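You operate a simulated robot arm through the tools that you are given. There is no shell and no other tool. Be economical: measure what you need, move in short steps, check, and stop when the job is done.

The job below is to be done with a simulated robot arm. You get a single attempt, and the scene is never put back.

TASK
Put the well plate labelled "No 25" from the top of the grey bench mat on the top of the grey lid. Then put the label block on the bench under the rear hood away on the counter top of the shelf unit. Then close the samples drawer. Then close the papers drawer. Then put the steel weight from the top of the island bench on top of the blue box there. Then take the small beaker marked "No 5" from the top of the island bench and leave it on top of the parts box there. Then put the tube rack on the top of the island bench away on the top of the long side table. Then press the read button three times. Then open the locker door, take the folded apron on the top of the island bench and put it away on the apron shelf, then shut the door. Then put the jar on the top of the island bench away on the counter top of the shelf unit. Then put the wash bottle from the top of the instrument bench on the bench end by the drying cabinet. The order counts. Set down upright: small beaker, tube rack, jar, wash bottle.

It is judged by the outcome, as a careful person would: the job done as asked, and still so three seconds after it is handed in. It fails if anything else is knocked over, pushed out of place, dropped, spilled or broken. A push-on lid holds only when it is set on centred and level and pressed home; a screw cap is set on level and turned clockwise until tight.

THE ROBOT
A 7-joint arm with a fingered hand on a trunk, on a base that drives. Base frame: it is fixed to the floor where the robot stands at the start and does not move with it; the origin is under the middle of the robot, x ahead of it, y to its left, z up. Readings come in mm, degrees, newtons and seconds.
With the tool pointing down near the work surface it reaches from about 360 to 720 mm from the robot's upright axis, wherever it stands. Its first joint turns from -69.0 to 172.0 degrees. Places, roughly: apron shelf [-4100, 3500, 400]; bench end by the drying cabinet (29x21 cm) [-4280, 2380, 840]; box [-2250, 3500, 1000]; counter top of the shelf unit [-1400, 200, 800]; folded apron (22x8x5 cm) [-2500, 5200, 900]; jar [-2250, 5250, 750]; label block [750, 750, 750]; locker door [-3900, 3500, 900]; papers drawer [400, 2400, 700]; parts box [-2500, 4500, 750]; read button [-2400, 4800, 900]; samples drawer [400, 1900, 700]; small beaker [-2500, 4500, 1000]; steel weight [-2250, 4000, 750]; top of the grey lid [700, 1700, 1100]; top of the long side table [-2200, -400, 800]; tube rack (11x5x8 cm) [-2600, 4600, 900]; wash bottle [-1250, 5000, 1000]; well plate [500, 0, 750]. Payload 3.4 kg.
Tool frame: the origin (TCP) lies between the finger pads and is the grasp point; the fingertips stand 25 mm ahead of it; z points along the fingers, y is the line along which they close. The gripper opens to 88 mm. The gripper's body begins 29 mm behind the TCP. The gripper is a hand of 4 fingers: y runs from the thumb to the fingers, the wrist lies at [-13, -97, -162] in the tool frame, and closing takes about 1.5 s.
Orientation is that of the tool frame in the base frame, as a unit quaternion [w, x, y, z]. With the fingers straight down and the wrist toward the robot, the tool's x, y and z point along [0, 1, 0], [1, 0, 0] and [0, 0, -1] of the base frame.

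THE INTERFACE
- The arm moves only by the tool drive_tool. Its argument "plan" is a list of rows, each an object of numbers (a shift or turn left out is 0, a gripper value left out holds the last): "x", "y", "z": the shift along the base's x, y, z in units of 250 mm (1.0 is 250 mm); "rx", "ry", "rz": the turn, a rotation vector about the base's x, y, z in units of 60 degrees (1.0 is 60 degrees). In form: [{"x": .., "y": .., "z": .., "rx": .., "ry": .., "rz": ..}, ...]. A call has 1 to 12 rows; each row is the pose to reach, as a shift and turn from the pose commanded when the call began. "grip" is the closure, from 0 (fully open) to 1 (shut), set as the call begins (left out, the last holds). A call with a number of a shift or a turn outside -1 to 1 is refused whole. Rows are played at 5 a second. More than 50 mm and 8.6 degrees between two rows, or a gripper value outside its range, and nothing of the call is played. A pose out of reach is approached as far as the arm can. The call stops where the force on the tool passes 40 N (or 10 N more than at its start, if that is more) or the arm is blocked; 0.2 s more then pass. The fingers move at their own pace (about 108 mm/s each) and stop on an object; they squeeze with about 26 N. The grip force told is the motor's: it shows also when the fingers shut on nothing. Time passes only in rows, and 0.2 s behind the last, so rows that repeat a pose let the fingers close. It gives the time, the measured TCP pose, the force on the tool (base axes), the opening and the grip force at its end, in the units of the frame above (readings bear some noise), with the torque about the TCP (base axes, N m) and any sound that the robot's microphone picked up.
- Cameras (640 x 400 px; columns grow to the right, rows downward): "scene" is now at [126.8, 28.9, 1352.3]; the picture's right is [0.35, -0.94, 0.00], its down [-0.68, -0.25, -0.69] and it looks along [0.65, 0.24, -0.73] (base axes); focal length 266 px, centre (320, 200). "wrist" rides on the gripper at [64, -83, -98] in the tool frame; the picture's right is [-0.62, 0.37, -0.69], its down [-0.71, -0.63, 0.30] and it looks along [-0.32, 0.68, 0.65] (tool axes); focal length 265 px, centre (320, 200). There is no depth. A picture from a camera that has moved, and an enlarged one, comes with that camera's place and axes in the base frame and with its lens.
- snapshot(camera): a new picture of that camera. No time passes.
- slide_trunk(by): slides the trunk up (or, below 0, down) by that many mm; the arm and the scene camera ride with it, the base frame stays. It gives what a move gives, with no picture.
- steer(legs): drives the robot by 1 to 6 legs, each [ahead, left, turn to the left] in mm, mm and degrees, along the robot's own axes; the way and the turn of a leg run together, so that a leg with both is an arc; at most 1500 mm and 180 degrees a leg. The arm and the cameras ride along, it lands a little off, and it stops where it bumps. It gives what a move gives.
- curl_fingers(index, middle, ring, thumb_bend, thumb_turn): sets how far each is bent, from 0 (flat) to 100 (curled in); at 30 the hand is open as for a grip, at 70 the pads meet at the TCP. One left out holds its place. A second passes; each finger stops where it meets its share of the squeeze, and holds until it gets a number again. A gripper value or a shape takes the hand back. It gives what a move gives, with no picture; readings hold the bend of each and the force on the fingers (four entries, about 0 where the hand has none), thumb and palm. thumb_turn goes from beside the hand (0) to across from the fingers (100), as for a grip.
- grasp_type(shape): the hand has 4 fingers and takes this shape, open, in about a second: jaw (thumb against the fingers, like two jaws); tri (thumb and two fingers); tip (a fingertip pinch); poke (one finger out to press); point (the index stretched); flat (the hand flat); cup (the hand cupped); fist (a fist). The gripper value then closes the fingers along that shape, each until it touches; the sizes above hold for jaw. It gives what a move gives, with no picture.
- pan_tilt(pan, tilt): turns the head with the scene camera to pan (to the left, within 86 degrees either way) and tilt (down, from -29 to 69), counted from straight ahead of the robot. It gives what a move gives.
- inspect(camera, box): a new picture of the part [left, top, right, bottom] of that camera's present view, enlarged. No time passes.
- hand_in(): hands the job in; it is judged then, once.

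Work in short steps. Places have to be worked out from the pictures, the camera data and where the tool is seen: move nearer, look again, correct. Check each grasp and each placing, and mend what went wrong. You have 535 turns and 310 pictures in all, those below and enlarged ones among them. Open the gripper and draw the arm clear of the work before you hand the job in, unless the task says otherwise.

The tools are called after "Request:" by a JSON object that holds its "api" and its "payload". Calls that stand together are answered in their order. drive_tool: Moves the arm, as the interface text tells. Its arguments: {"type":"object","properties":{"plan":{"type":"array","items":{"type":"object","properties":{"x":{"type":"number"},"y":{"type":"number"},"z":{"type":"number"},"rx":{"type":"number"},"ry":{"type":"number"},"rz":{"type":"number"}}}},"grip":{"type":"number"}},"required":["plan"]} The other tools are called the same way: slide_trunk (by) slides the trunk up or down; grasp_type (shape) gives the hand a shape; curl_fingers (index, middle, ring, thumb_bend, thumb_turn) moves the fingers one by one; steer (legs) drives the base; pan_tilt (pan, tilt) turns the head that bears the scene camera; snapshot (camera) takes a picture; inspect (camera, box) takes an enlarged picture of a part of a camera's view; hand_in () hands the job in.

At the start:

```text
t: 0.0
tcp_pos: [268.9, 201.1, 1053.1]
ee_rot: [0.0, 0.707, 0.707, 0.0]
contact_force: [-0.4, 0.2, -0.1]
moment: [0.03, -0.03, -0.03]
finger_gap: 87.4
gripper_force: 0.0
shape: jaw
bend: [30.0, 30.0, 30.0, 30.0, 98.0]
finger forces: [0.0, 0.0, 0.0, 0.0, 0.0, 0.0]
trunk travel left (down, up): [-675.0, 165.0]
robot x, y, heading: [-2.5, -1.3, 0.0]
head pan, tilt: [20.2, 46.5]
```

scene: 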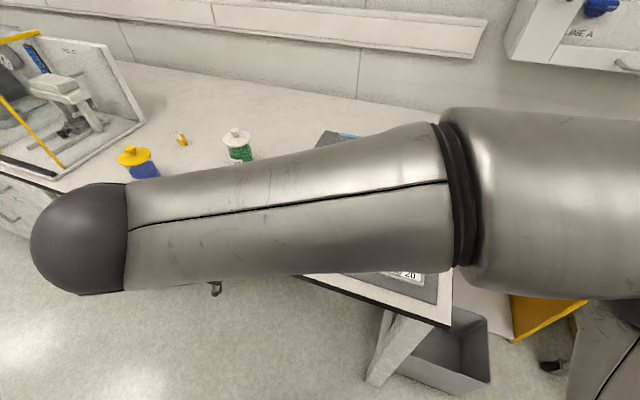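
wrist: 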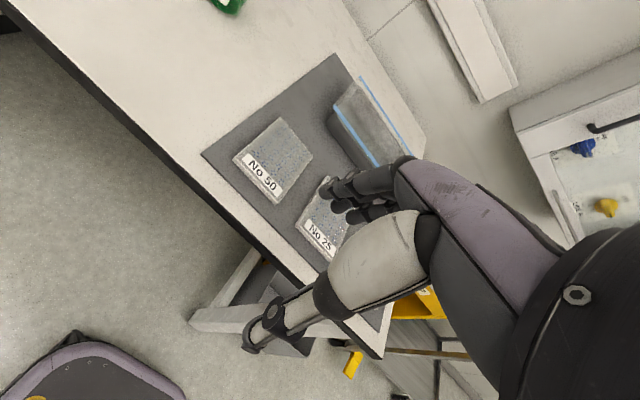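

First I look around with the head to the left, where the grey lid should be.

Request:
{"api": "pan_tilt", "payload": {"pan": 65, "tilt": 25}}

Request:
{"api": "snapshot", "payload": {"camera": "scene"}}

Request:
{"api": "inspect", "payload": {"camera": "wrist", "box": [180, 40, 440, 300]}}

```text
t: 1.1
tcp_pos: [269.2, 200.1, 1051.6]
ee_rot: [0.0, 0.707, 0.707, -0.001]
contact_force: [0.5, -0.2, -0.6]
moment: [0.01, -0.02, -0.02]
finger_gap: 87.8
gripper_force: 0.0
shape: jaw
bend: [30.0, 30.0, 30.0, 30.0, 98.0]
finger forces: [0.0, 0.0, 0.1, 0.0, 0.0, 0.1]
trunk travel left (down, up): [-675.0, 165.0]
robot x, y, heading: [2.7, -1.2, -0.0]
head pan, tilt: [65.0, 25.0]
```

```text
307 pictures are left
camera scene: at [90.6, 84.6, 1384.9], right [0.91, -0.42, 0.0], down [-0.18, -0.38, -0.91], along [0.38, 0.82, -0.42], focal length 266 px, centre (320, 200)
```

scene: 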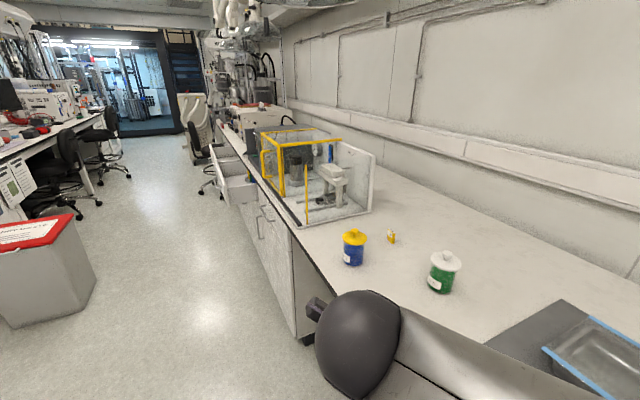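

```text
1.54 times, centred on (310, 170) of wrist
camera zoom: at [184.6, 265.4, 1149.1], right [0.37, -0.62, 0.69], down [-0.63, -0.71, -0.3], along [0.68, -0.32, -0.65], focal length 408 px, centre (335, 246)
```

zoom: 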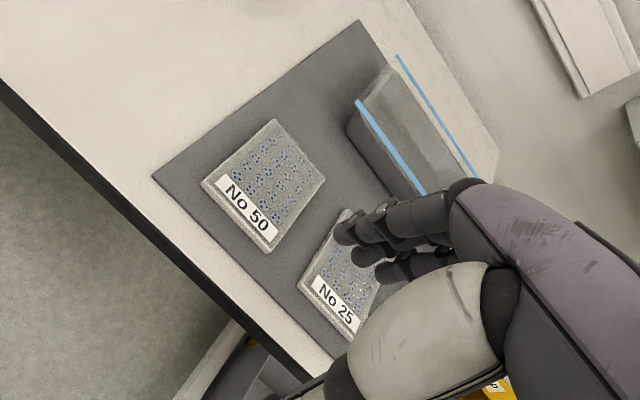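

I zoom into the enclosure region and the area past it.

Request:
{"api": "inspect", "payload": {"camera": "scene", "box": [200, 80, 480, 255]}}

Request:
{"api": "pan_tilt", "payload": {"pan": 30, "tilt": 10}}

Request:
{"api": "snapshot", "payload": {"camera": "scene"}}

```text
2.29 times, centred on (340, 168) of scene
camera zoom: at [90.6, 84.6, 1384.9], right [0.91, -0.42, 0.0], down [-0.18, -0.38, -0.91], along [0.38, 0.82, -0.42], focal length 607 px, centre (274, 274)
```

zoom: 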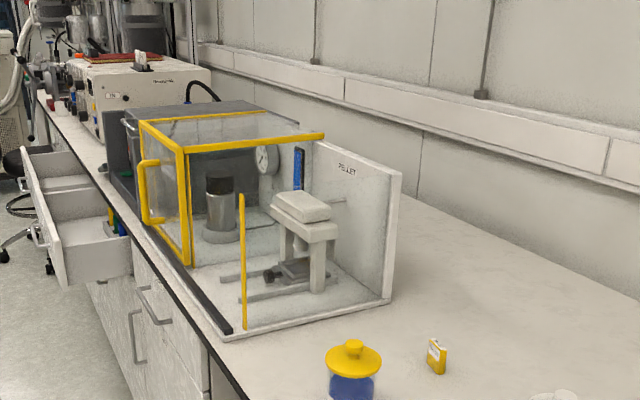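

```text
t: 2.1
tcp_pos: [269.0, 199.5, 1051.8]
ee_rot: [0.0, 0.707, 0.708, -0.001]
contact_force: [-0.4, 0.0, 0.1]
moment: [0.0, 0.0, -0.01]
finger_gap: 87.7
gripper_force: 0.1
shape: jaw
bend: [30.0, 30.0, 30.0, 30.0, 98.0]
finger forces: [0.0, 0.1, 0.0, 0.0, 0.0, 0.1]
trunk travel left (down, up): [-675.0, 165.0]
robot x, y, heading: [-0.6, 1.5, -0.1]
head pan, tilt: [30.0, 10.0]
```

```text
304 pictures are left
camera scene: at [132.1, 47.8, 1409.3], right [0.5, -0.87, 0.0], down [-0.15, -0.09, -0.98], along [0.85, 0.49, -0.17], focal length 266 px, centre (320, 200)
```

scene: 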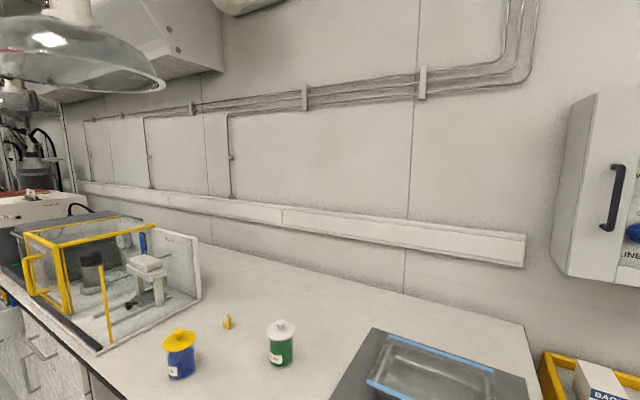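

The plate dimensions suggest the bench top is near z≈830. I shift the hand to get an unobstructed wrist view of the plate.

Request:
{"api": "drive_tool", "payload": {"plan": [{"x": 0.12, "y": -0.14}, {"x": 0.24, "y": -0.28}, {"x": 0.36, "y": -0.42}, {"x": 0.36, "y": -0.56}, {"x": 0.36, "y": -0.56}]}}

Request:
{"api": "snapshot", "payload": {"camera": "wrist"}}

Request:
{"api": "pan_tilt", "payload": {"pan": 20, "tilt": 50}}

Request:
{"api": "snapshot", "payload": {"camera": "scene"}}

```text
t: 3.3
tcp_pos: [359.9, 60.3, 1050.5]
ee_rot: [0.0, 0.707, 0.707, 0.0]
contact_force: [0.5, 0.1, 0.5]
moment: [0.0, 0.0, 0.0]
finger_gap: 87.6
gripper_force: 0.1
shape: jaw
bend: [30.0, 30.0, 30.0, 30.0, 98.0]
finger forces: [0.0, 0.0, 0.1, 0.0, 0.0, 0.0]
trunk travel left (down, up): [-675.0, 165.0]
robot x, y, heading: [-1.2, 0.1, 0.1]
head pan, tilt: [30.0, 10.0]
```

```text
303 pictures are left
camera wrist: at [275.9, 125.6, 1149.2], right [0.37, -0.62, 0.69], down [-0.63, -0.71, -0.3], along [0.68, -0.32, -0.65], focal length 265 px, centre (320, 200)
```

wrist: 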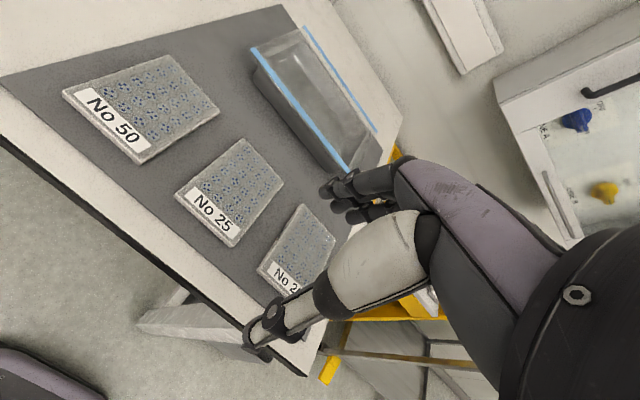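

```text
t: 4.4
tcp_pos: [359.7, 59.9, 1051.7]
ee_rot: [0.0, 0.708, 0.707, -0.001]
contact_force: [0.6, 0.8, -0.5]
moment: [-0.01, 0.01, -0.02]
finger_gap: 87.6
gripper_force: 0.1
shape: jaw
bend: [30.0, 30.0, 30.0, 30.0, 98.0]
finger forces: [0.0, 0.1, 0.1, 0.1, 0.0, 0.0]
trunk travel left (down, up): [-675.0, 165.0]
robot x, y, heading: [1.9, -1.8, -0.2]
head pan, tilt: [20.0, 50.0]
```

```text
302 pictures are left
camera scene: at [124.0, 27.5, 1347.5], right [0.34, -0.94, 0.0], down [-0.72, -0.26, -0.64], along [0.6, 0.22, -0.77], focal length 266 px, centre (320, 200)
```

scene: 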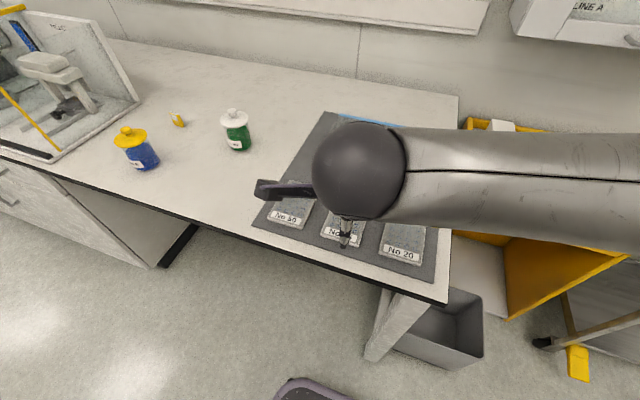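

Three plates; No 25 is the middle one, ~85 mm wide in y, around (480,95), top z≈860. I turn the tool 90° left so the fingers close along y, moving above it.

Request:
{"api": "drive_tool", "payload": {"plan": [{"rz": 0.125, "x": 0.06, "y": 0.02}, {"rz": 0.25, "x": 0.12, "y": 0.04}, {"rz": 0.375, "x": 0.18, "y": 0.06}, {"rz": 0.5, "x": 0.24, "y": 0.08}, {"rz": 0.625, "x": 0.3, "y": 0.1}, {"rz": 0.75, "x": 0.36, "y": 0.12}, {"rz": 0.875, "x": 0.42, "y": 0.14}, {"rz": 1.0, "x": 0.48, "y": 0.14}]}}

Request:
{"api": "drive_tool", "payload": {"plan": [{"rz": 0.125}, {"rz": 0.25}, {"rz": 0.375}, {"rz": 0.5}, {"rz": 0.5}]}}

Request:
{"api": "curl_fingers", "payload": {"index": 18, "middle": 18, "ring": 18, "thumb_bend": 18}}

Request:
{"api": "snapshot", "payload": {"camera": "wrist"}}

```text
t: 6.2
tcp_pos: [479.4, 96.0, 1051.6]
ee_rot: [-0.001, 0.258, 0.966, 0.002]
contact_force: [-0.1, 0.7, 0.2]
moment: [0.01, 0.01, -0.04]
finger_gap: 88.0
gripper_force: 0.1
shape: jaw
bend: [30.0, 30.0, 30.0, 30.0, 98.0]
finger forces: [0.0, 0.1, 0.1, 0.0, 0.0, 0.0]
trunk travel left (down, up): [-675.0, 165.0]
robot x, y, heading: [0.7, -3.5, -0.2]
head pan, tilt: [20.0, 50.0]
```

```text
t: 7.4
tcp_pos: [325.1, 94.7, 1067.9]
ee_rot: [0.0, 0.0, 1.0, 0.0]
contact_force: [0.4, 0.1, 0.0]
moment: [-0.01, 0.02, -0.01]
finger_gap: 88.1
gripper_force: 0.1
shape: jaw
bend: [30.0, 30.0, 30.0, 30.0, 97.0]
finger forces: [0.0, 0.0, 0.2, 0.1, 0.1, 0.0]
out of reach, approached as far as the arm can: row 1, 2, 3, 4, 5
trunk travel left (down, up): [-675.0, 165.0]
robot x, y, heading: [0.2, -1.1, 0.0]
head pan, tilt: [20.0, 50.0]
```

```text
t: 8.4
tcp_pos: [324.9, 94.4, 1068.4]
ee_rot: [-0.002, 0.001, 1.0, 0.0]
contact_force: [0.1, -0.1, 0.2]
moment: [-0.04, -0.01, 0.0]
finger_gap: 106.7
gripper_force: 0.1
shape: fingers
bend: [18.0, 18.0, 18.0, 18.0, 97.0]
finger forces: [0.0, 0.1, 0.0, 0.0, 0.0, 0.1]
trunk travel left (down, up): [-675.0, 165.0]
robot x, y, heading: [-1.4, -1.0, -0.1]
head pan, tilt: [20.0, 50.0]
```

```text
301 pictures are left
camera wrist: at [258.7, 12.6, 1165.5], right [0.62, 0.37, 0.69], down [0.71, -0.63, -0.31], along [0.32, 0.68, -0.65], focal length 265 px, centre (320, 200)
```

wrist: 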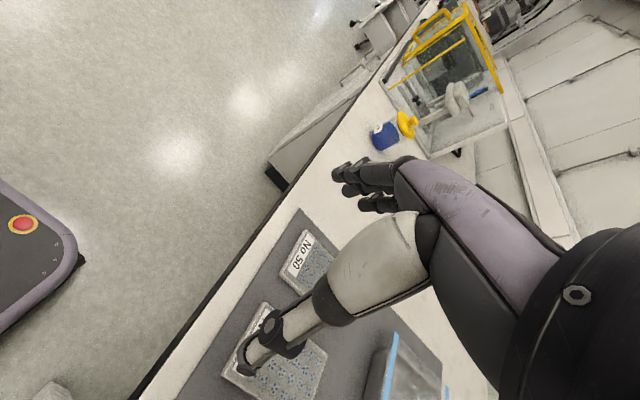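

The 90° turn is out of reach from here; standing further right would make it natural. I look to the right side before driving.

Request:
{"api": "pan_tilt", "payload": {"pan": -50, "tilt": 45}}

Request:
{"api": "snapshot", "payload": {"camera": "scene"}}

```text
t: 9.8
tcp_pos: [324.5, 94.2, 1067.6]
ee_rot: [-0.001, 0.001, 1.0, 0.0]
contact_force: [-0.3, -0.6, 0.0]
moment: [-0.02, -0.03, -0.01]
finger_gap: 106.5
gripper_force: 0.1
shape: fingers
bend: [18.0, 18.0, 18.0, 18.0, 97.0]
finger forces: [0.1, 0.0, 0.0, 0.0, 0.0, 0.0]
trunk travel left (down, up): [-675.0, 165.0]
robot x, y, heading: [-0.6, 0.2, -0.1]
head pan, tilt: [-50.0, 45.0]
```

```text
300 pictures are left
camera scene: at [104.0, -61.1, 1354.4], right [-0.77, -0.64, 0.0], down [-0.46, 0.54, -0.71], along [0.45, -0.54, -0.71], focal length 266 px, centre (320, 200)
```

scene: 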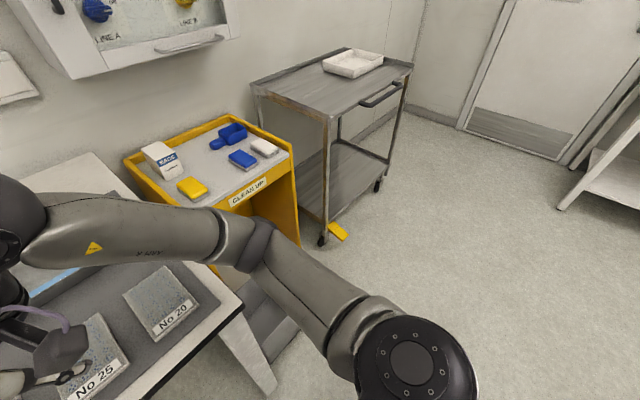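

There is free floor to the right. I strafe right about 290 mm so the tool yaw becomes comfortable.

Request:
{"api": "steer", "payload": {"legs": [[30, -290, 0]]}}

Request:
{"api": "drive_tool", "payload": {"plan": [{"x": 0.15, "y": 0.15}, {"x": 0.3, "y": 0.3}, {"x": 0.45, "y": 0.45}, {"x": 0.5, "y": 0.6}, {"x": 0.5, "y": 0.75}, {"x": 0.5, "y": 0.9}, {"x": 0.5, "y": 1.0}, {"x": 0.5, "y": 1.0}]}}

```text
t: 11.8
tcp_pos: [354.7, -194.6, 1068.8]
ee_rot: [-0.001, -0.003, 1.0, 0.0]
contact_force: [0.2, -0.9, 0.1]
moment: [0.03, -0.01, -0.01]
finger_gap: 107.1
gripper_force: 0.1
shape: fingers
bend: [18.0, 18.0, 18.0, 18.0, 97.0]
finger forces: [0.1, 0.0, 0.0, 0.0, 0.1, 0.0]
trunk travel left (down, up): [-675.0, 165.0]
robot x, y, heading: [31.6, -291.5, 0.3]
head pan, tilt: [-50.0, 45.0]
```

```text
refused: row 1 steps farther than a row can; nothing moved
```

I re-send with smaller steps.

Request:
{"api": "drive_tool", "payload": {"plan": [{"x": 0.12, "y": 0.13}, {"x": 0.24, "y": 0.26}, {"x": 0.36, "y": 0.39}, {"x": 0.44, "y": 0.54}, {"x": 0.46, "y": 0.7}, {"x": 0.46, "y": 0.85}, {"x": 0.46, "y": 1.0}, {"x": 0.46, "y": 1.0}]}}

Request:
{"api": "snapshot", "payload": {"camera": "wrist"}}

Request:
{"api": "pan_tilt", "payload": {"pan": 45, "tilt": 45}}

Request:
{"api": "snapshot", "payload": {"camera": "scene"}}

```text
t: 13.6
tcp_pos: [339.4, -6.5, 1083.1]
ee_rot: [0.0, -0.001, 1.0, 0.0]
contact_force: [-0.9, 0.0, 0.5]
moment: [0.01, -0.04, 0.01]
finger_gap: 107.2
gripper_force: 0.0
shape: fingers
bend: [18.0, 18.0, 18.0, 18.0, 98.0]
finger forces: [0.0, 0.0, 0.0, 0.1, 0.0, 0.0]
out of reach, approached as far as the arm can: row 1, 2, 3, 4, 5, 6, 7, 8
trunk travel left (down, up): [-675.0, 165.0]
robot x, y, heading: [33.5, -289.8, -0.2]
head pan, tilt: [-50.0, 45.0]
```

```text
299 pictures are left
camera wrist: at [274.7, -89.8, 1180.1], right [0.62, 0.37, 0.69], down [0.72, -0.63, -0.3], along [0.32, 0.68, -0.65], focal length 265 px, centre (320, 200)
```

wrist: 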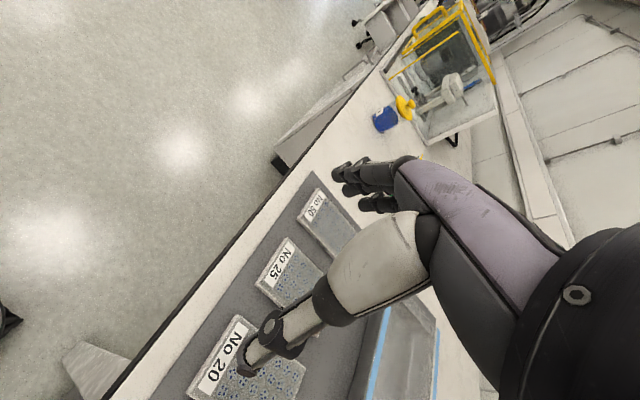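

```text
t: 15.3
tcp_pos: [339.6, -7.9, 1082.7]
ee_rot: [-0.001, -0.002, 1.0, 0.0]
contact_force: [-0.2, -0.2, -0.7]
moment: [-0.01, 0.0, 0.02]
finger_gap: 107.1
gripper_force: 0.0
shape: fingers
bend: [18.0, 18.0, 18.0, 18.0, 98.0]
finger forces: [0.0, 0.0, 0.0, 0.0, 0.0, 0.0]
trunk travel left (down, up): [-675.0, 165.0]
robot x, y, heading: [33.5, -294.1, 0.3]
head pan, tilt: [45.0, 45.0]
```

```text
298 pictures are left
camera scene: at [139.7, -231.6, 1354.4], right [0.71, -0.7, 0.0], down [-0.5, -0.5, -0.71], along [0.5, 0.5, -0.71], focal length 266 px, centre (320, 200)
```

scene: 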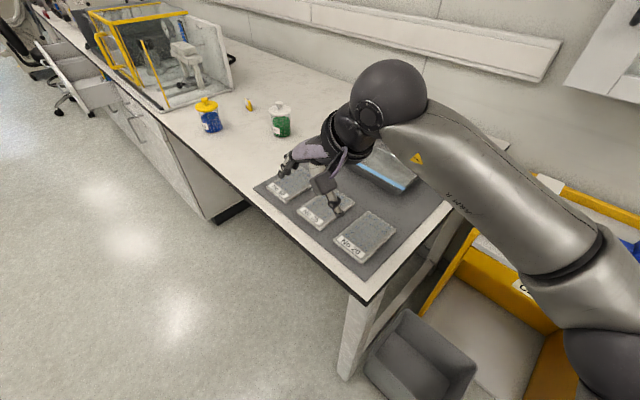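

I test whether the commanded pose is the unreachable one by stepping back toward x 480.

Request:
{"api": "drive_tool", "payload": {"plan": [{"x": -0.15, "y": 0.05}, {"x": -0.3, "y": 0.1}, {"x": -0.45, "y": 0.16}, {"x": -0.58, "y": 0.16}, {"x": -0.58, "y": 0.16}]}}

```text
t: 16.5
tcp_pos: [193.5, 29.3, 1083.0]
ee_rot: [-0.001, -0.003, 1.0, 0.0]
contact_force: [-0.1, -0.2, 0.3]
moment: [-0.02, -0.02, -0.01]
finger_gap: 107.3
gripper_force: 0.0
shape: fingers
bend: [18.0, 18.0, 18.0, 18.0, 98.0]
finger forces: [0.0, 0.0, 0.1, 0.0, 0.0, 0.0]
trunk travel left (down, up): [-675.0, 165.0]
robot x, y, heading: [29.7, -289.1, 0.4]
head pan, tilt: [45.0, 45.0]
```

The command re-anchors to the actual pose. I now approach the plate from this side in a gentler path.

Request:
{"api": "drive_tool", "payload": {"plan": [{"x": 0.1, "y": 0.15, "z": -0.05}, {"x": 0.25, "y": 0.22, "z": -0.1}, {"x": 0.4, "y": 0.26, "z": -0.13}, {"x": 0.55, "y": 0.26, "z": -0.13}, {"x": 0.7, "y": 0.26, "z": -0.13}, {"x": 0.85, "y": 0.26, "z": -0.13}, {"x": 1.0, "y": 0.26, "z": -0.13}, {"x": 1.0, "y": 0.26, "z": -0.13}]}}

```text
t: 18.3
tcp_pos: [321.3, 61.8, 1038.0]
ee_rot: [0.001, 0.001, 1.0, 0.002]
contact_force: [0.2, 0.0, -0.4]
moment: [0.0, 0.0, 0.03]
finger_gap: 107.1
gripper_force: 0.0
shape: fingers
bend: [18.0, 18.0, 18.0, 18.0, 98.0]
finger forces: [0.1, 0.0, 0.0, 0.0, 0.1, 0.1]
out of reach, approached as far as the arm can: row 2, 3, 4, 5, 6, 7, 8
trunk travel left (down, up): [-675.0, 165.0]
robot x, y, heading: [29.7, -290.5, 0.2]
head pan, tilt: [45.0, 45.0]
```

I unwind the yaw here, then go over the plate and turn again, to avoid a poor elbow posture.

Request:
{"api": "drive_tool", "payload": {"plan": [{"rz": -0.125}, {"rz": -0.25}, {"rz": -0.375}, {"rz": -0.5}, {"rz": -0.625}, {"rz": -0.75}, {"rz": -0.75}]}}

Request:
{"api": "drive_tool", "payload": {"plan": [{"x": 0.15, "y": 0.05}, {"x": 0.3, "y": 0.1}, {"x": 0.45, "y": 0.13}, {"x": 0.6, "y": 0.13}, {"x": 0.6, "y": 0.13}]}}

Request:
{"api": "drive_tool", "payload": {"plan": [{"rz": 0.125}, {"rz": 0.25}, {"rz": 0.375}, {"rz": 0.5}, {"rz": 0.625}, {"rz": 0.75}, {"rz": 0.75}]}}

```text
t: 19.9
tcp_pos: [339.8, 52.6, 1031.9]
ee_rot: [-0.046, 0.398, 0.916, -0.007]
contact_force: [-0.2, -1.0, 0.1]
moment: [0.01, 0.02, -0.04]
finger_gap: 107.1
gripper_force: 0.0
shape: fingers
bend: [18.0, 18.0, 18.0, 18.0, 98.0]
finger forces: [0.1, 0.0, 0.1, 0.1, 0.0, 0.0]
out of reach, approached as far as the arm can: row 6, 7
trunk travel left (down, up): [-675.0, 165.0]
robot x, y, heading: [31.6, -291.2, 0.4]
head pan, tilt: [45.0, 45.0]
```

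```text
t: 21.1
tcp_pos: [479.0, 35.4, 1064.6]
ee_rot: [-0.001, 0.386, 0.923, 0.002]
contact_force: [0.5, -0.6, 0.6]
moment: [-0.03, 0.02, 0.0]
finger_gap: 106.9
gripper_force: 0.0
shape: fingers
bend: [18.0, 18.0, 18.0, 18.0, 98.0]
finger forces: [0.0, 0.0, 0.1, 0.0, 0.0, 0.1]
out of reach, approached as far as the arm can: row 1, 2, 3, 4, 5
trunk travel left (down, up): [-675.0, 165.0]
robot x, y, heading: [32.0, -290.0, 0.4]
head pan, tilt: [45.0, 45.0]
```

```text
t: 22.7
tcp_pos: [342.0, 32.3, 1069.5]
ee_rot: [-0.002, 0.017, 1.0, 0.003]
contact_force: [-0.6, 0.7, 0.1]
moment: [0.02, 0.02, 0.02]
finger_gap: 107.0
gripper_force: 0.1
shape: fingers
bend: [18.0, 18.0, 18.0, 18.0, 98.0]
finger forces: [0.0, 0.1, 0.0, 0.0, 0.0, 0.0]
out of reach, approached as far as the arm can: row 3, 4, 5, 6, 7
trunk travel left (down, up): [-675.0, 165.0]
robot x, y, heading: [29.5, -290.0, 0.1]
head pan, tilt: [45.0, 45.0]
```

The limit may be the height; I go lower (tips still 70 mm above the plates) and retry.

Request:
{"api": "drive_tool", "payload": {"plan": [{"z": -0.15}, {"z": -0.3}, {"z": -0.42}, {"z": -0.42, "x": 0.15}, {"z": -0.42, "x": 0.3, "y": 0.1}, {"z": -0.42, "x": 0.45, "y": 0.2}, {"z": -0.42, "x": 0.56, "y": 0.25}, {"z": -0.42, "x": 0.56, "y": 0.25}]}}

Request:
{"api": "pan_tilt", "payload": {"pan": 0, "tilt": 65}}

Request:
{"api": "snapshot", "payload": {"camera": "scene"}}

```text
t: 24.5
tcp_pos: [343.0, 36.8, 959.6]
ee_rot: [0.0, -0.003, 1.0, 0.0]
contact_force: [0.0, 0.9, 0.1]
moment: [0.01, -0.02, 0.0]
finger_gap: 107.2
gripper_force: 0.1
shape: fingers
bend: [18.0, 18.0, 18.0, 18.0, 98.0]
finger forces: [0.0, 0.0, 0.0, 0.1, 0.0, 0.0]
out of reach, approached as far as the arm can: row 1, 2, 4, 5, 6, 7, 8
trunk travel left (down, up): [-675.0, 165.0]
robot x, y, heading: [30.6, -291.8, 0.1]
head pan, tilt: [45.0, 45.0]
```

```text
t: 25.6
tcp_pos: [342.3, 38.3, 959.9]
ee_rot: [-0.001, -0.002, 1.0, 0.0]
contact_force: [-0.2, 0.3, -0.7]
moment: [-0.01, 0.02, 0.0]
finger_gap: 107.2
gripper_force: 0.2
shape: fingers
bend: [18.0, 18.0, 18.0, 18.0, 98.0]
finger forces: [0.0, 0.0, 0.0, 0.0, 0.0, 0.0]
trunk travel left (down, up): [-675.0, 165.0]
robot x, y, heading: [31.6, -292.3, 0.6]
head pan, tilt: [0.0, 65.0]
```

```text
297 pictures are left
camera scene: at [143.3, -288.9, 1329.4], right [0.01, -1.0, 0.0], down [-0.91, -0.01, -0.42], along [0.42, 0.0, -0.91], focal length 266 px, centre (320, 200)
```

scene: 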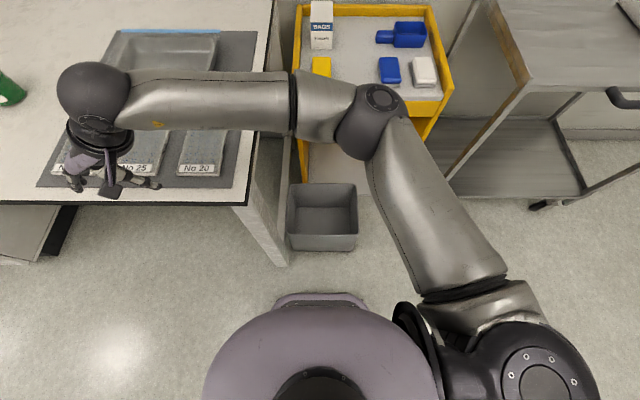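

The arm's elbow sits right; a yaw closer to the robot's heading works better. I raise the trunk a little and turn the robot left 50° near the bench end.

Request:
{"api": "slide_trunk", "payload": {"by": 60}}

Request:
{"api": "steer", "payload": {"legs": [[60, 60, 0], [0, 0, 50]]}}

Request:
{"api": "snapshot", "payload": {"camera": "scene"}}

```text
t: 26.6
tcp_pos: [343.2, 36.9, 1019.6]
ee_rot: [-0.001, -0.002, 1.0, 0.0]
contact_force: [-0.2, -0.7, 0.3]
moment: [0.0, 0.01, -0.03]
finger_gap: 107.1
gripper_force: 0.1
shape: fingers
bend: [18.0, 18.0, 18.0, 18.0, 98.0]
finger forces: [0.0, 0.0, 0.0, 0.0, 0.0, 0.0]
trunk travel left (down, up): [-735.0, 105.0]
robot x, y, heading: [30.5, -289.6, 0.4]
head pan, tilt: [0.0, 65.0]
```

```text
t: 30.0
tcp_pos: [34.6, 219.6, 1018.9]
ee_rot: [-0.001, -0.43, 0.903, -0.001]
contact_force: [0.5, 1.0, -0.3]
moment: [-0.01, 0.01, 0.02]
finger_gap: 107.2
gripper_force: 0.0
shape: fingers
bend: [18.0, 18.0, 18.0, 18.0, 98.0]
finger forces: [0.0, 0.0, 0.0, 0.0, 0.0, 0.0]
trunk travel left (down, up): [-735.0, 105.0]
robot x, y, heading: [90.1, -230.3, 50.8]
head pan, tilt: [0.0, 65.0]
```

```text
296 pictures are left
camera scene: at [161.0, -143.9, 1389.4], right [0.78, -0.63, 0.0], down [-0.57, -0.7, -0.42], along [0.27, 0.33, -0.91], focal length 266 px, centre (320, 200)
```

scene: 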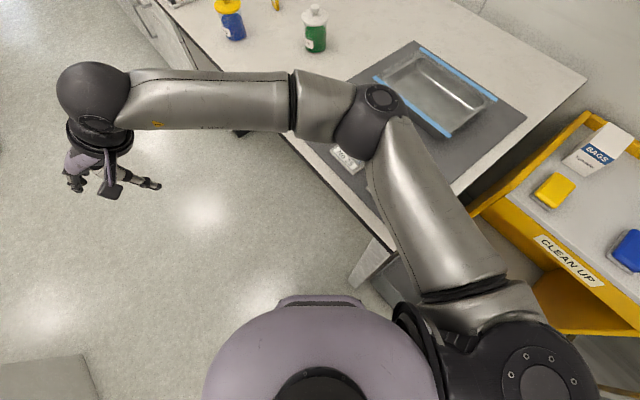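

Turn yaw back by 51° so the fingers close along base y again, then move over the plate.

Request:
{"api": "drive_tool", "payload": {"plan": [{"rz": -0.13, "x": 0.15}, {"rz": -0.26, "x": 0.3}, {"rz": -0.39, "x": 0.45}, {"rz": -0.52, "x": 0.6}, {"rz": -0.65, "x": 0.75, "y": -0.05}, {"rz": -0.78, "x": 0.9, "y": -0.15}, {"rz": -0.848, "x": 1.0, "y": -0.25}, {"rz": -0.848, "x": 1.0, "y": -0.4}, {"rz": -0.848, "x": 1.0, "y": -0.4}]}}

Request:
{"api": "drive_tool", "payload": {"plan": [{"x": 0.15, "y": -0.02}, {"x": 0.3, "y": -0.05}, {"x": 0.45, "y": -0.1}, {"x": 0.6, "y": -0.1}, {"x": 0.72, "y": -0.1}, {"x": 0.72, "y": -0.1}]}}

```text
t: 32.0
tcp_pos: [284.2, 118.9, 1019.4]
ee_rot: [-0.002, 0.001, 1.0, 0.0]
contact_force: [-0.6, -0.1, 0.3]
moment: [-0.01, 0.01, 0.0]
finger_gap: 107.1
gripper_force: 0.1
shape: fingers
bend: [18.0, 18.0, 18.0, 18.0, 98.0]
finger forces: [0.1, 0.0, 0.1, 0.0, 0.0, 0.0]
trunk travel left (down, up): [-735.0, 105.0]
robot x, y, heading: [89.8, -234.5, 50.8]
head pan, tilt: [0.0, 65.0]
```

```text
t: 33.4
tcp_pos: [465.3, 92.8, 1019.6]
ee_rot: [-0.001, 0.002, 1.0, 0.0]
contact_force: [0.5, 1.1, -0.3]
moment: [-0.01, -0.02, 0.01]
finger_gap: 107.2
gripper_force: 0.2
shape: fingers
bend: [18.0, 18.0, 18.0, 18.0, 98.0]
finger forces: [0.0, 0.0, 0.0, 0.0, 0.0, 0.0]
trunk travel left (down, up): [-735.0, 105.0]
robot x, y, heading: [86.3, -230.5, 50.8]
head pan, tilt: [0.0, 65.0]
```

Reachable. Now a wrist picture to refine the plate position.

Request:
{"api": "snapshot", "payload": {"camera": "wrist"}}

Request:
{"api": "pan_tilt", "payload": {"pan": 0, "tilt": 50}}

Request:
{"api": "snapshot", "payload": {"camera": "scene"}}

```text
295 pictures are left
camera wrist: at [399.0, 10.8, 1117.3], right [0.62, 0.37, 0.69], down [0.71, -0.63, -0.31], along [0.32, 0.68, -0.65], focal length 265 px, centre (320, 200)
```

wrist: 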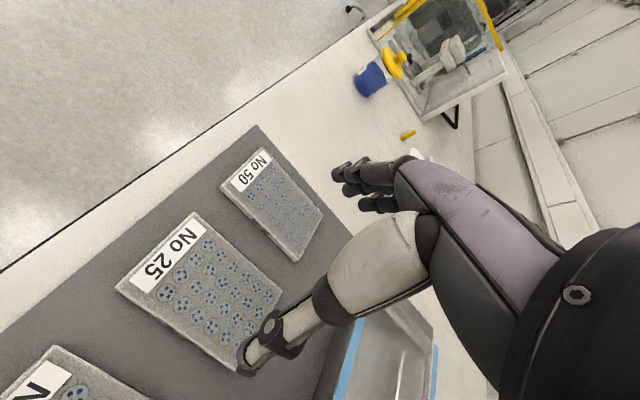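

```text
t: 34.2
tcp_pos: [465.2, 95.1, 1019.8]
ee_rot: [-0.001, 0.001, 1.0, 0.001]
contact_force: [-0.1, 0.0, 0.3]
moment: [0.0, 0.03, 0.03]
finger_gap: 107.0
gripper_force: 0.1
shape: fingers
bend: [18.0, 18.0, 18.0, 18.0, 98.0]
finger forces: [0.0, 0.0, 0.1, 0.0, 0.0, 0.0]
trunk travel left (down, up): [-735.0, 105.0]
robot x, y, heading: [89.8, -232.2, 50.5]
head pan, tilt: [0.0, 50.0]
```

```text
294 pictures are left
camera scene: at [171.4, -131.5, 1407.4], right [0.78, -0.63, 0.0], down [-0.48, -0.59, -0.64], along [0.41, 0.5, -0.77], focal length 266 px, centre (320, 200)
```

scene: 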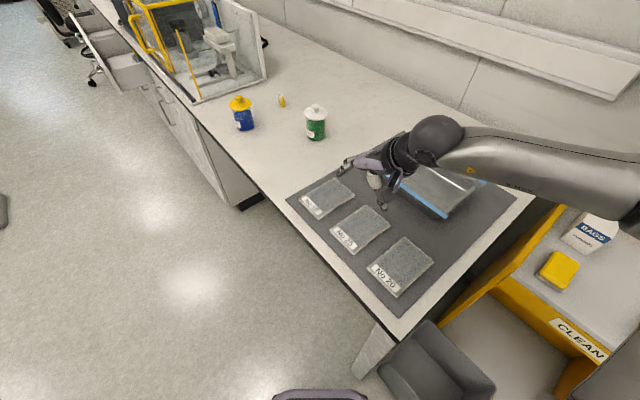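

Corners give plate x 412–542, y 48–132, centre (478,90.5), top z≈861–875. I centre over it and descend to z≈910.

Request:
{"api": "drive_tool", "payload": {"plan": [{"x": 0.052, "y": -0.012}, {"x": 0.052, "y": -0.012, "z": -0.15}, {"x": 0.052, "y": -0.012, "z": -0.3}, {"x": 0.052, "y": -0.012, "z": -0.44}, {"x": 0.052, "y": -0.012, "z": -0.44}]}}

Request:
{"api": "snapshot", "payload": {"camera": "wrist"}}

Request:
{"api": "inspect", "payload": {"camera": "scene", "box": [270, 110, 470, 310]}}

```text
t: 35.4
tcp_pos: [476.3, 87.4, 910.4]
ee_rot: [0.0, 0.001, 1.0, 0.0]
contact_force: [0.0, 0.1, 0.3]
moment: [0.03, 0.03, 0.0]
finger_gap: 107.1
gripper_force: 0.1
shape: fingers
bend: [18.0, 18.0, 18.0, 18.0, 98.0]
finger forces: [0.0, 0.0, 0.1, 0.1, 0.0, 0.0]
trunk travel left (down, up): [-735.0, 105.0]
robot x, y, heading: [90.1, -233.0, 51.1]
head pan, tilt: [0.0, 50.0]
```

```text
293 pictures are left
camera wrist: at [411.5, 6.2, 1007.0], right [0.62, 0.37, 0.69], down [0.71, -0.63, -0.3], along [0.32, 0.68, -0.65], focal length 265 px, centre (320, 200)
```

wrist: 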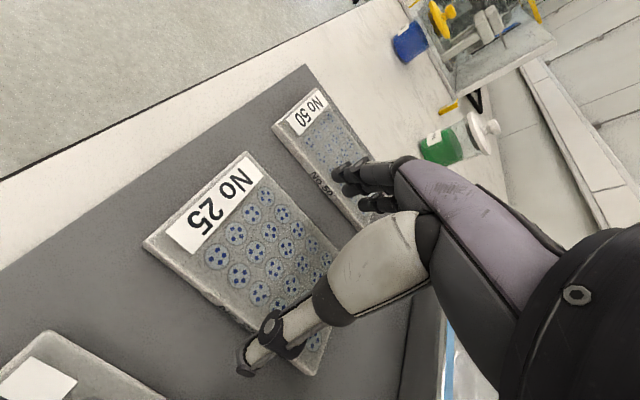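

```text
2.00 times, centred on (370, 210) of scene
camera zoom: at [171.2, -131.8, 1407.5], right [0.78, -0.63, 0.0], down [-0.48, -0.59, -0.64], along [0.41, 0.5, -0.77], focal length 531 px, centre (220, 180)
```

zoom: 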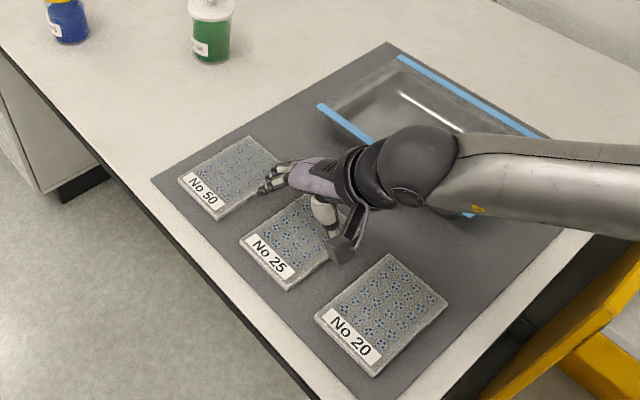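

Plate top ≈864, centre y≈89; fingers straddle it. Descend further in small steps.

Request:
{"api": "drive_tool", "payload": {"plan": [{"z": -0.06}, {"z": -0.12}, {"z": -0.14}, {"z": -0.14}]}}

Request:
{"api": "inspect", "payload": {"camera": "wrist", "box": [120, 100, 440, 400]}}

```text
t: 36.4
tcp_pos: [476.7, 90.3, 874.6]
ee_rot: [0.0, 0.0, 1.0, 0.0]
contact_force: [-0.3, 0.6, 1.0]
moment: [0.04, -0.01, -0.01]
finger_gap: 107.2
gripper_force: 0.4
shape: fingers
bend: [18.0, 18.0, 18.0, 18.0, 98.0]
finger forces: [0.0, 0.4, 0.0, 0.1, 0.1, 0.0]
trunk travel left (down, up): [-735.0, 105.0]
robot x, y, heading: [91.0, -233.7, 50.8]
head pan, tilt: [0.0, 50.0]
```

```text
1.33 times, centred on (280, 250) of wrist
camera zoom: at [411.6, 7.9, 972.3], right [0.62, 0.37, 0.69], down [0.71, -0.63, -0.31], along [0.32, 0.68, -0.65], focal length 354 px, centre (373, 133)
```

zoom: 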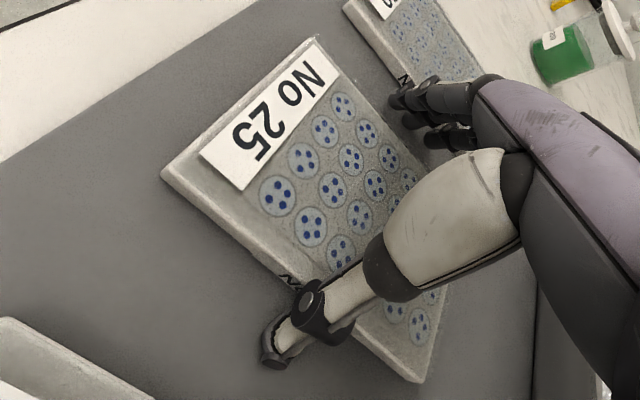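

Fingertips are near the mat on both sides of the plate. I raise 4 mm and close the jaw on it.

Request:
{"api": "drive_tool", "payload": {"plan": [{"z": 0.016}, {"z": 0.016}]}}

Request:
{"api": "drive_tool", "payload": {"plan": [{}, {}, {}, {}, {}, {}, {}, {}], "grip": 0.6}}

Request:
{"api": "inspect", "payload": {"camera": "wrist", "box": [120, 100, 440, 400]}}

```text
t: 37.0
tcp_pos: [478.2, 90.1, 878.5]
ee_rot: [-0.001, 0.0, 1.0, 0.0]
contact_force: [-0.3, -0.2, -0.2]
moment: [0.0, -0.01, 0.0]
finger_gap: 106.8
gripper_force: 0.0
shape: fingers
bend: [18.0, 18.0, 18.0, 18.0, 98.0]
finger forces: [0.1, 0.1, 0.0, 0.0, 0.0, 0.0]
trunk travel left (down, up): [-735.0, 105.0]
robot x, y, heading: [89.4, -231.3, 50.8]
head pan, tilt: [0.0, 50.0]
```

```text
t: 38.8
tcp_pos: [477.4, 90.2, 879.1]
ee_rot: [0.0, 0.001, 1.0, 0.001]
contact_force: [0.7, 3.4, 8.0]
moment: [0.53, -0.1, 0.04]
finger_gap: 76.9
gripper_force: 26.1
shape: jaw
bend: [25.0, 30.0, 29.0, 42.0, 98.0]
finger forces: [20.9, 12.0, 4.1, 0.0, 28.4, 0.1]
trunk travel left (down, up): [-735.0, 105.0]
robot x, y, heading: [87.0, -230.8, 50.9]
head pan, tilt: [0.0, 50.0]
```

```text
1.33 times, centred on (280, 250) of wrist
camera zoom: at [411.5, 8.1, 976.7], right [0.62, 0.37, 0.69], down [0.71, -0.63, -0.31], along [0.33, 0.68, -0.65], focal length 354 px, centre (373, 133)
```

zoom: 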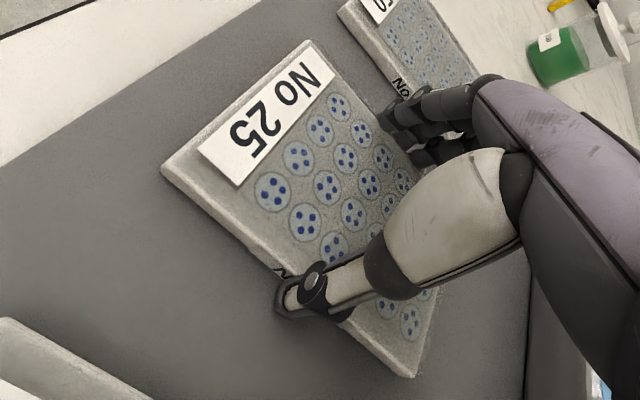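

Gripped with ~26 N. Lift 40 mm and check.

Request:
{"api": "drive_tool", "payload": {"plan": [{"z": 0.04}, {"z": 0.1}, {"z": 0.16}, {"z": 0.16}]}}

Request:
{"api": "snapshot", "payload": {"camera": "wrist"}}

Request:
{"api": "inspect", "payload": {"camera": "scene", "box": [270, 110, 470, 310]}}

```text
t: 39.8
tcp_pos: [478.4, 89.7, 919.1]
ee_rot: [-0.001, 0.001, 1.0, -0.001]
contact_force: [0.1, -0.3, -1.6]
moment: [-0.01, 0.0, 0.0]
finger_gap: 76.9
gripper_force: 26.2
shape: jaw
bend: [25.0, 30.0, 30.0, 42.0, 98.0]
finger forces: [19.8, 7.4, 3.5, 0.0, 30.9, 0.0]
trunk travel left (down, up): [-735.0, 105.0]
robot x, y, heading: [87.4, -228.6, 50.8]
head pan, tilt: [0.0, 50.0]
```

```text
289 pictures are left
camera wrist: at [412.5, 8.0, 1016.4], right [0.62, 0.37, 0.69], down [0.71, -0.63, -0.3], along [0.32, 0.68, -0.65], focal length 265 px, centre (320, 200)
```

wrist: 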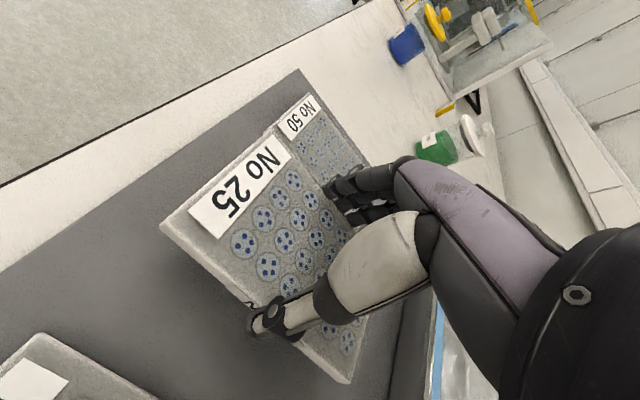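

```text
2.00 times, centred on (370, 210) of scene
camera zoom: at [171.5, -131.1, 1407.4], right [0.78, -0.63, 0.0], down [-0.48, -0.59, -0.64], along [0.41, 0.5, -0.77], focal length 531 px, centre (220, 180)
```

zoom: 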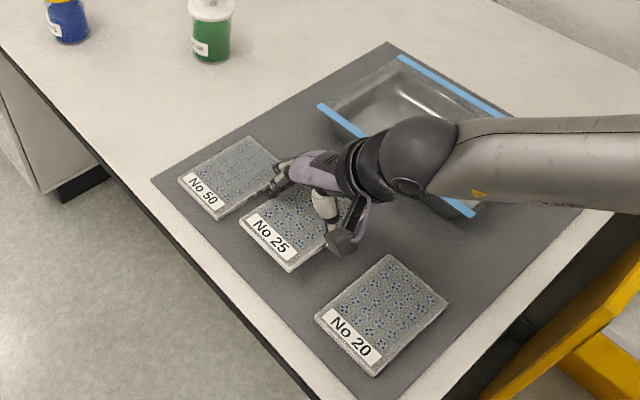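

Held level. I raise the trunk and arm, retract toward the robot, then look toward the lid.

Request:
{"api": "slide_trunk", "payload": {"by": 100}}

Request:
{"api": "drive_tool", "payload": {"plan": [{"z": 0.15}, {"z": 0.3}, {"z": 0.45}, {"z": 0.5, "x": -0.14}, {"z": 0.5, "x": -0.28}, {"z": 0.5, "x": -0.42}, {"z": 0.5, "x": -0.5}, {"z": 0.5, "x": -0.5}]}}

Request:
{"api": "pan_tilt", "payload": {"pan": 20, "tilt": 20}}

Request:
{"api": "snapshot", "payload": {"camera": "scene"}}

```text
t: 41.1
tcp_pos: [478.7, 90.5, 1017.9]
ee_rot: [-0.001, 0.001, 1.0, 0.0]
contact_force: [-0.8, -0.2, -0.5]
moment: [-0.02, 0.04, 0.03]
finger_gap: 76.4
gripper_force: 26.0
shape: jaw
bend: [25.0, 30.0, 30.0, 42.0, 98.0]
finger forces: [19.7, 7.4, 3.6, 0.1, 30.9, 0.0]
trunk travel left (down, up): [-835.0, 5.0]
robot x, y, heading: [91.4, -234.3, 50.8]
head pan, tilt: [0.0, 50.0]
```

```text
t: 42.9
tcp_pos: [352.9, 91.8, 1144.8]
ee_rot: [-0.001, 0.001, 1.0, 0.0]
contact_force: [-0.1, 0.0, -0.9]
moment: [-0.03, 0.0, 0.0]
finger_gap: 76.8
gripper_force: 26.1
shape: jaw
bend: [25.0, 31.0, 30.0, 42.0, 98.0]
finger forces: [19.6, 7.4, 3.4, 0.1, 30.5, 0.1]
trunk travel left (down, up): [-835.0, 5.0]
robot x, y, heading: [88.2, -228.0, 50.9]
head pan, tilt: [0.0, 50.0]
```

```text
t: 43.9
tcp_pos: [353.7, 91.1, 1144.6]
ee_rot: [-0.002, 0.0, 1.0, 0.0]
contact_force: [0.6, 0.4, -1.0]
moment: [0.05, 0.04, -0.02]
finger_gap: 76.5
gripper_force: 26.2
shape: jaw
bend: [25.0, 31.0, 30.0, 42.0, 98.0]
finger forces: [19.6, 7.4, 3.4, 0.1, 30.6, 0.0]
trunk travel left (down, up): [-835.0, 5.0]
robot x, y, heading: [87.3, -232.5, 50.8]
head pan, tilt: [20.0, 20.0]
```

```text
287 pictures are left
camera scene: at [153.6, -103.1, 1553.0], right [0.94, -0.33, 0.0], down [-0.11, -0.32, -0.94], along [0.31, 0.89, -0.34], focal length 266 px, centre (320, 200)
```

scene: 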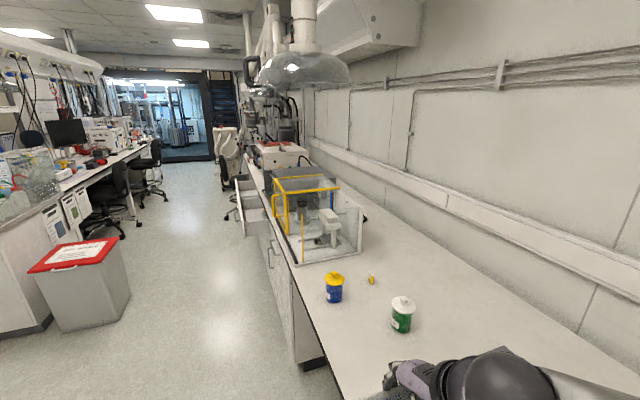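

Aisle is clear. I turn to face along the bench (+y) and drive ahead to about y 1000, then look.

Request:
{"api": "steer", "payload": {"legs": [[0, 0, 39], [1230, 60, 0]]}}

Request:
{"api": "pan_tilt", "payload": {"pan": -30, "tilt": 25}}

Request:
{"api": "snapshot", "payload": {"camera": "scene"}}

```text
t: 51.9
tcp_pos: [43.4, 1403.4, 1144.5]
ee_rot: [-0.001, -0.33, 0.944, -0.001]
contact_force: [-0.2, 0.1, -0.6]
moment: [0.0, -0.02, 0.03]
finger_gap: 76.7
gripper_force: 25.9
shape: jaw
bend: [25.0, 31.0, 30.0, 42.0, 98.0]
finger forces: [19.4, 7.3, 3.4, 0.1, 30.2, 0.1]
trunk travel left (down, up): [-835.0, 5.0]
robot x, y, heading: [36.4, 989.4, 89.6]
head pan, tilt: [20.0, 20.0]
```

```text
t: 53.0
tcp_pos: [42.8, 1403.3, 1144.4]
ee_rot: [-0.001, -0.331, 0.944, 0.0]
contact_force: [0.1, -1.0, -0.6]
moment: [0.01, 0.02, -0.01]
finger_gap: 76.4
gripper_force: 25.8
shape: jaw
bend: [25.0, 31.0, 30.0, 42.0, 98.0]
finger forces: [19.3, 7.3, 3.4, 0.0, 30.1, 0.1]
trunk travel left (down, up): [-835.0, 5.0]
robot x, y, heading: [38.5, 986.8, 89.7]
head pan, tilt: [-30.0, 25.0]
```

```text
286 pictures are left
camera scene: at [86.5, 1118.1, 1545.0], right [0.86, -0.51, 0.0], down [-0.21, -0.36, -0.91], along [0.46, 0.78, -0.42], focal length 266 px, centre (320, 200)
```

scene: 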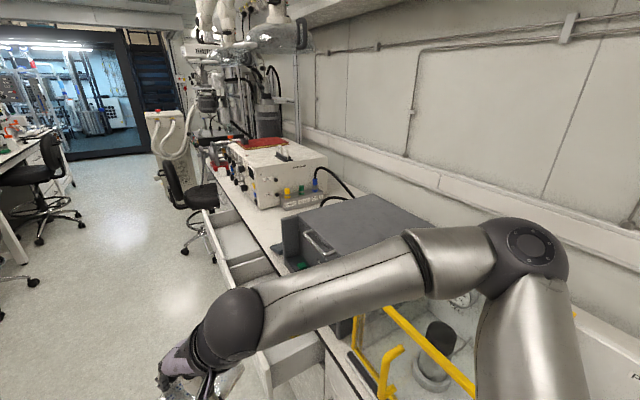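

The grey box top (lid) lies behind the enclosure, around x 460–850, y up to ~1900. I drive ahead 400 and turn right 45° with the arm high above the enclosure (top z≈1100).

Request:
{"api": "steer", "payload": {"legs": [[400, 0, 0], [0, 0, -45]]}}

Request:
{"api": "pan_tilt", "payload": {"pan": 20, "tilt": 40}}

Request:
{"api": "snapshot", "payload": {"camera": "scene"}}

Request:
{"api": "snapshot", "payload": {"camera": "wrist"}}

```text
t: 57.6
tcp_pos: [337.2, 1682.1, 1144.5]
ee_rot: [0.0, 0.054, 0.999, 0.0]
contact_force: [0.7, -0.3, -1.4]
moment: [-0.01, 0.01, 0.02]
finger_gap: 76.6
gripper_force: 26.0
shape: jaw
bend: [25.0, 31.0, 30.0, 42.0, 98.0]
finger forces: [19.2, 7.3, 3.3, 0.0, 29.9, 0.0]
trunk travel left (down, up): [-835.0, 5.0]
robot x, y, heading: [39.3, 1390.3, 44.8]
head pan, tilt: [-30.0, 25.0]
```

```text
t: 58.8
tcp_pos: [337.1, 1683.5, 1143.2]
ee_rot: [-0.002, 0.054, 0.999, 0.0]
contact_force: [0.0, -0.4, -1.4]
moment: [-0.02, -0.03, 0.0]
finger_gap: 76.7
gripper_force: 26.1
shape: jaw
bend: [25.0, 31.0, 30.0, 42.0, 98.0]
finger forces: [19.2, 7.3, 3.3, 0.1, 29.8, 0.0]
trunk travel left (down, up): [-835.0, 5.0]
robot x, y, heading: [37.2, 1391.1, 44.7]
head pan, tilt: [20.0, 40.0]
```

```text
285 pictures are left
camera scene: at [113.8, 1503.4, 1521.7], right [0.9, -0.43, 0.0], down [-0.27, -0.58, -0.77], along [0.33, 0.69, -0.64], focal length 266 px, centre (320, 200)
```

scene: 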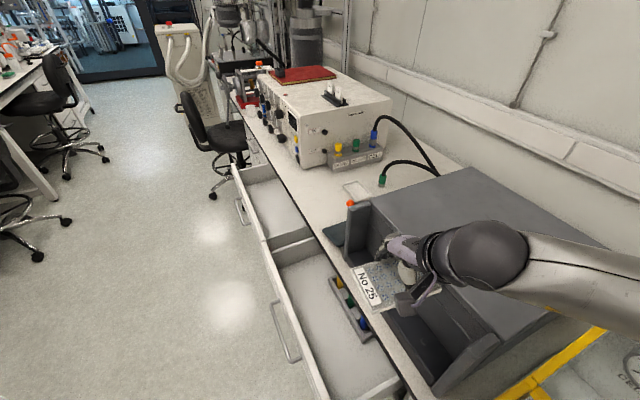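

```text
284 pictures are left
camera wrist: at [262.9, 1607.7, 1241.8], right [0.66, 0.3, 0.69], down [0.64, -0.7, -0.31], along [0.4, 0.65, -0.65], focal length 265 px, centre (320, 200)
```

wrist: 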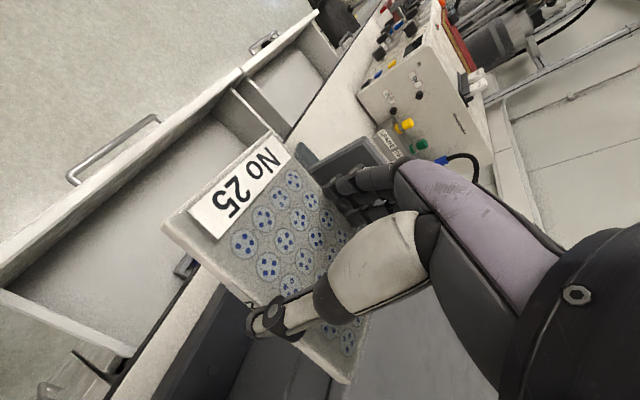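

I zoom on the grey lid.

Request:
{"api": "inspect", "payload": {"camera": "scene", "box": [320, 140, 640, 400]}}

```text
1.54 times, centred on (480, 270) of scene
camera zoom: at [113.8, 1503.4, 1521.7], right [0.9, -0.43, 0.0], down [-0.27, -0.58, -0.77], along [0.33, 0.69, -0.64], focal length 408 px, centre (74, 92)
```

zoom: 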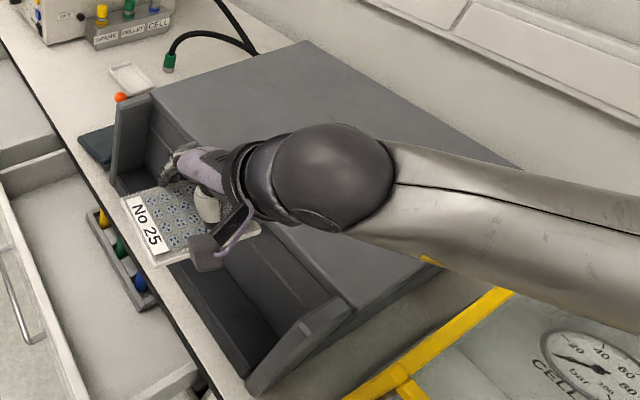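

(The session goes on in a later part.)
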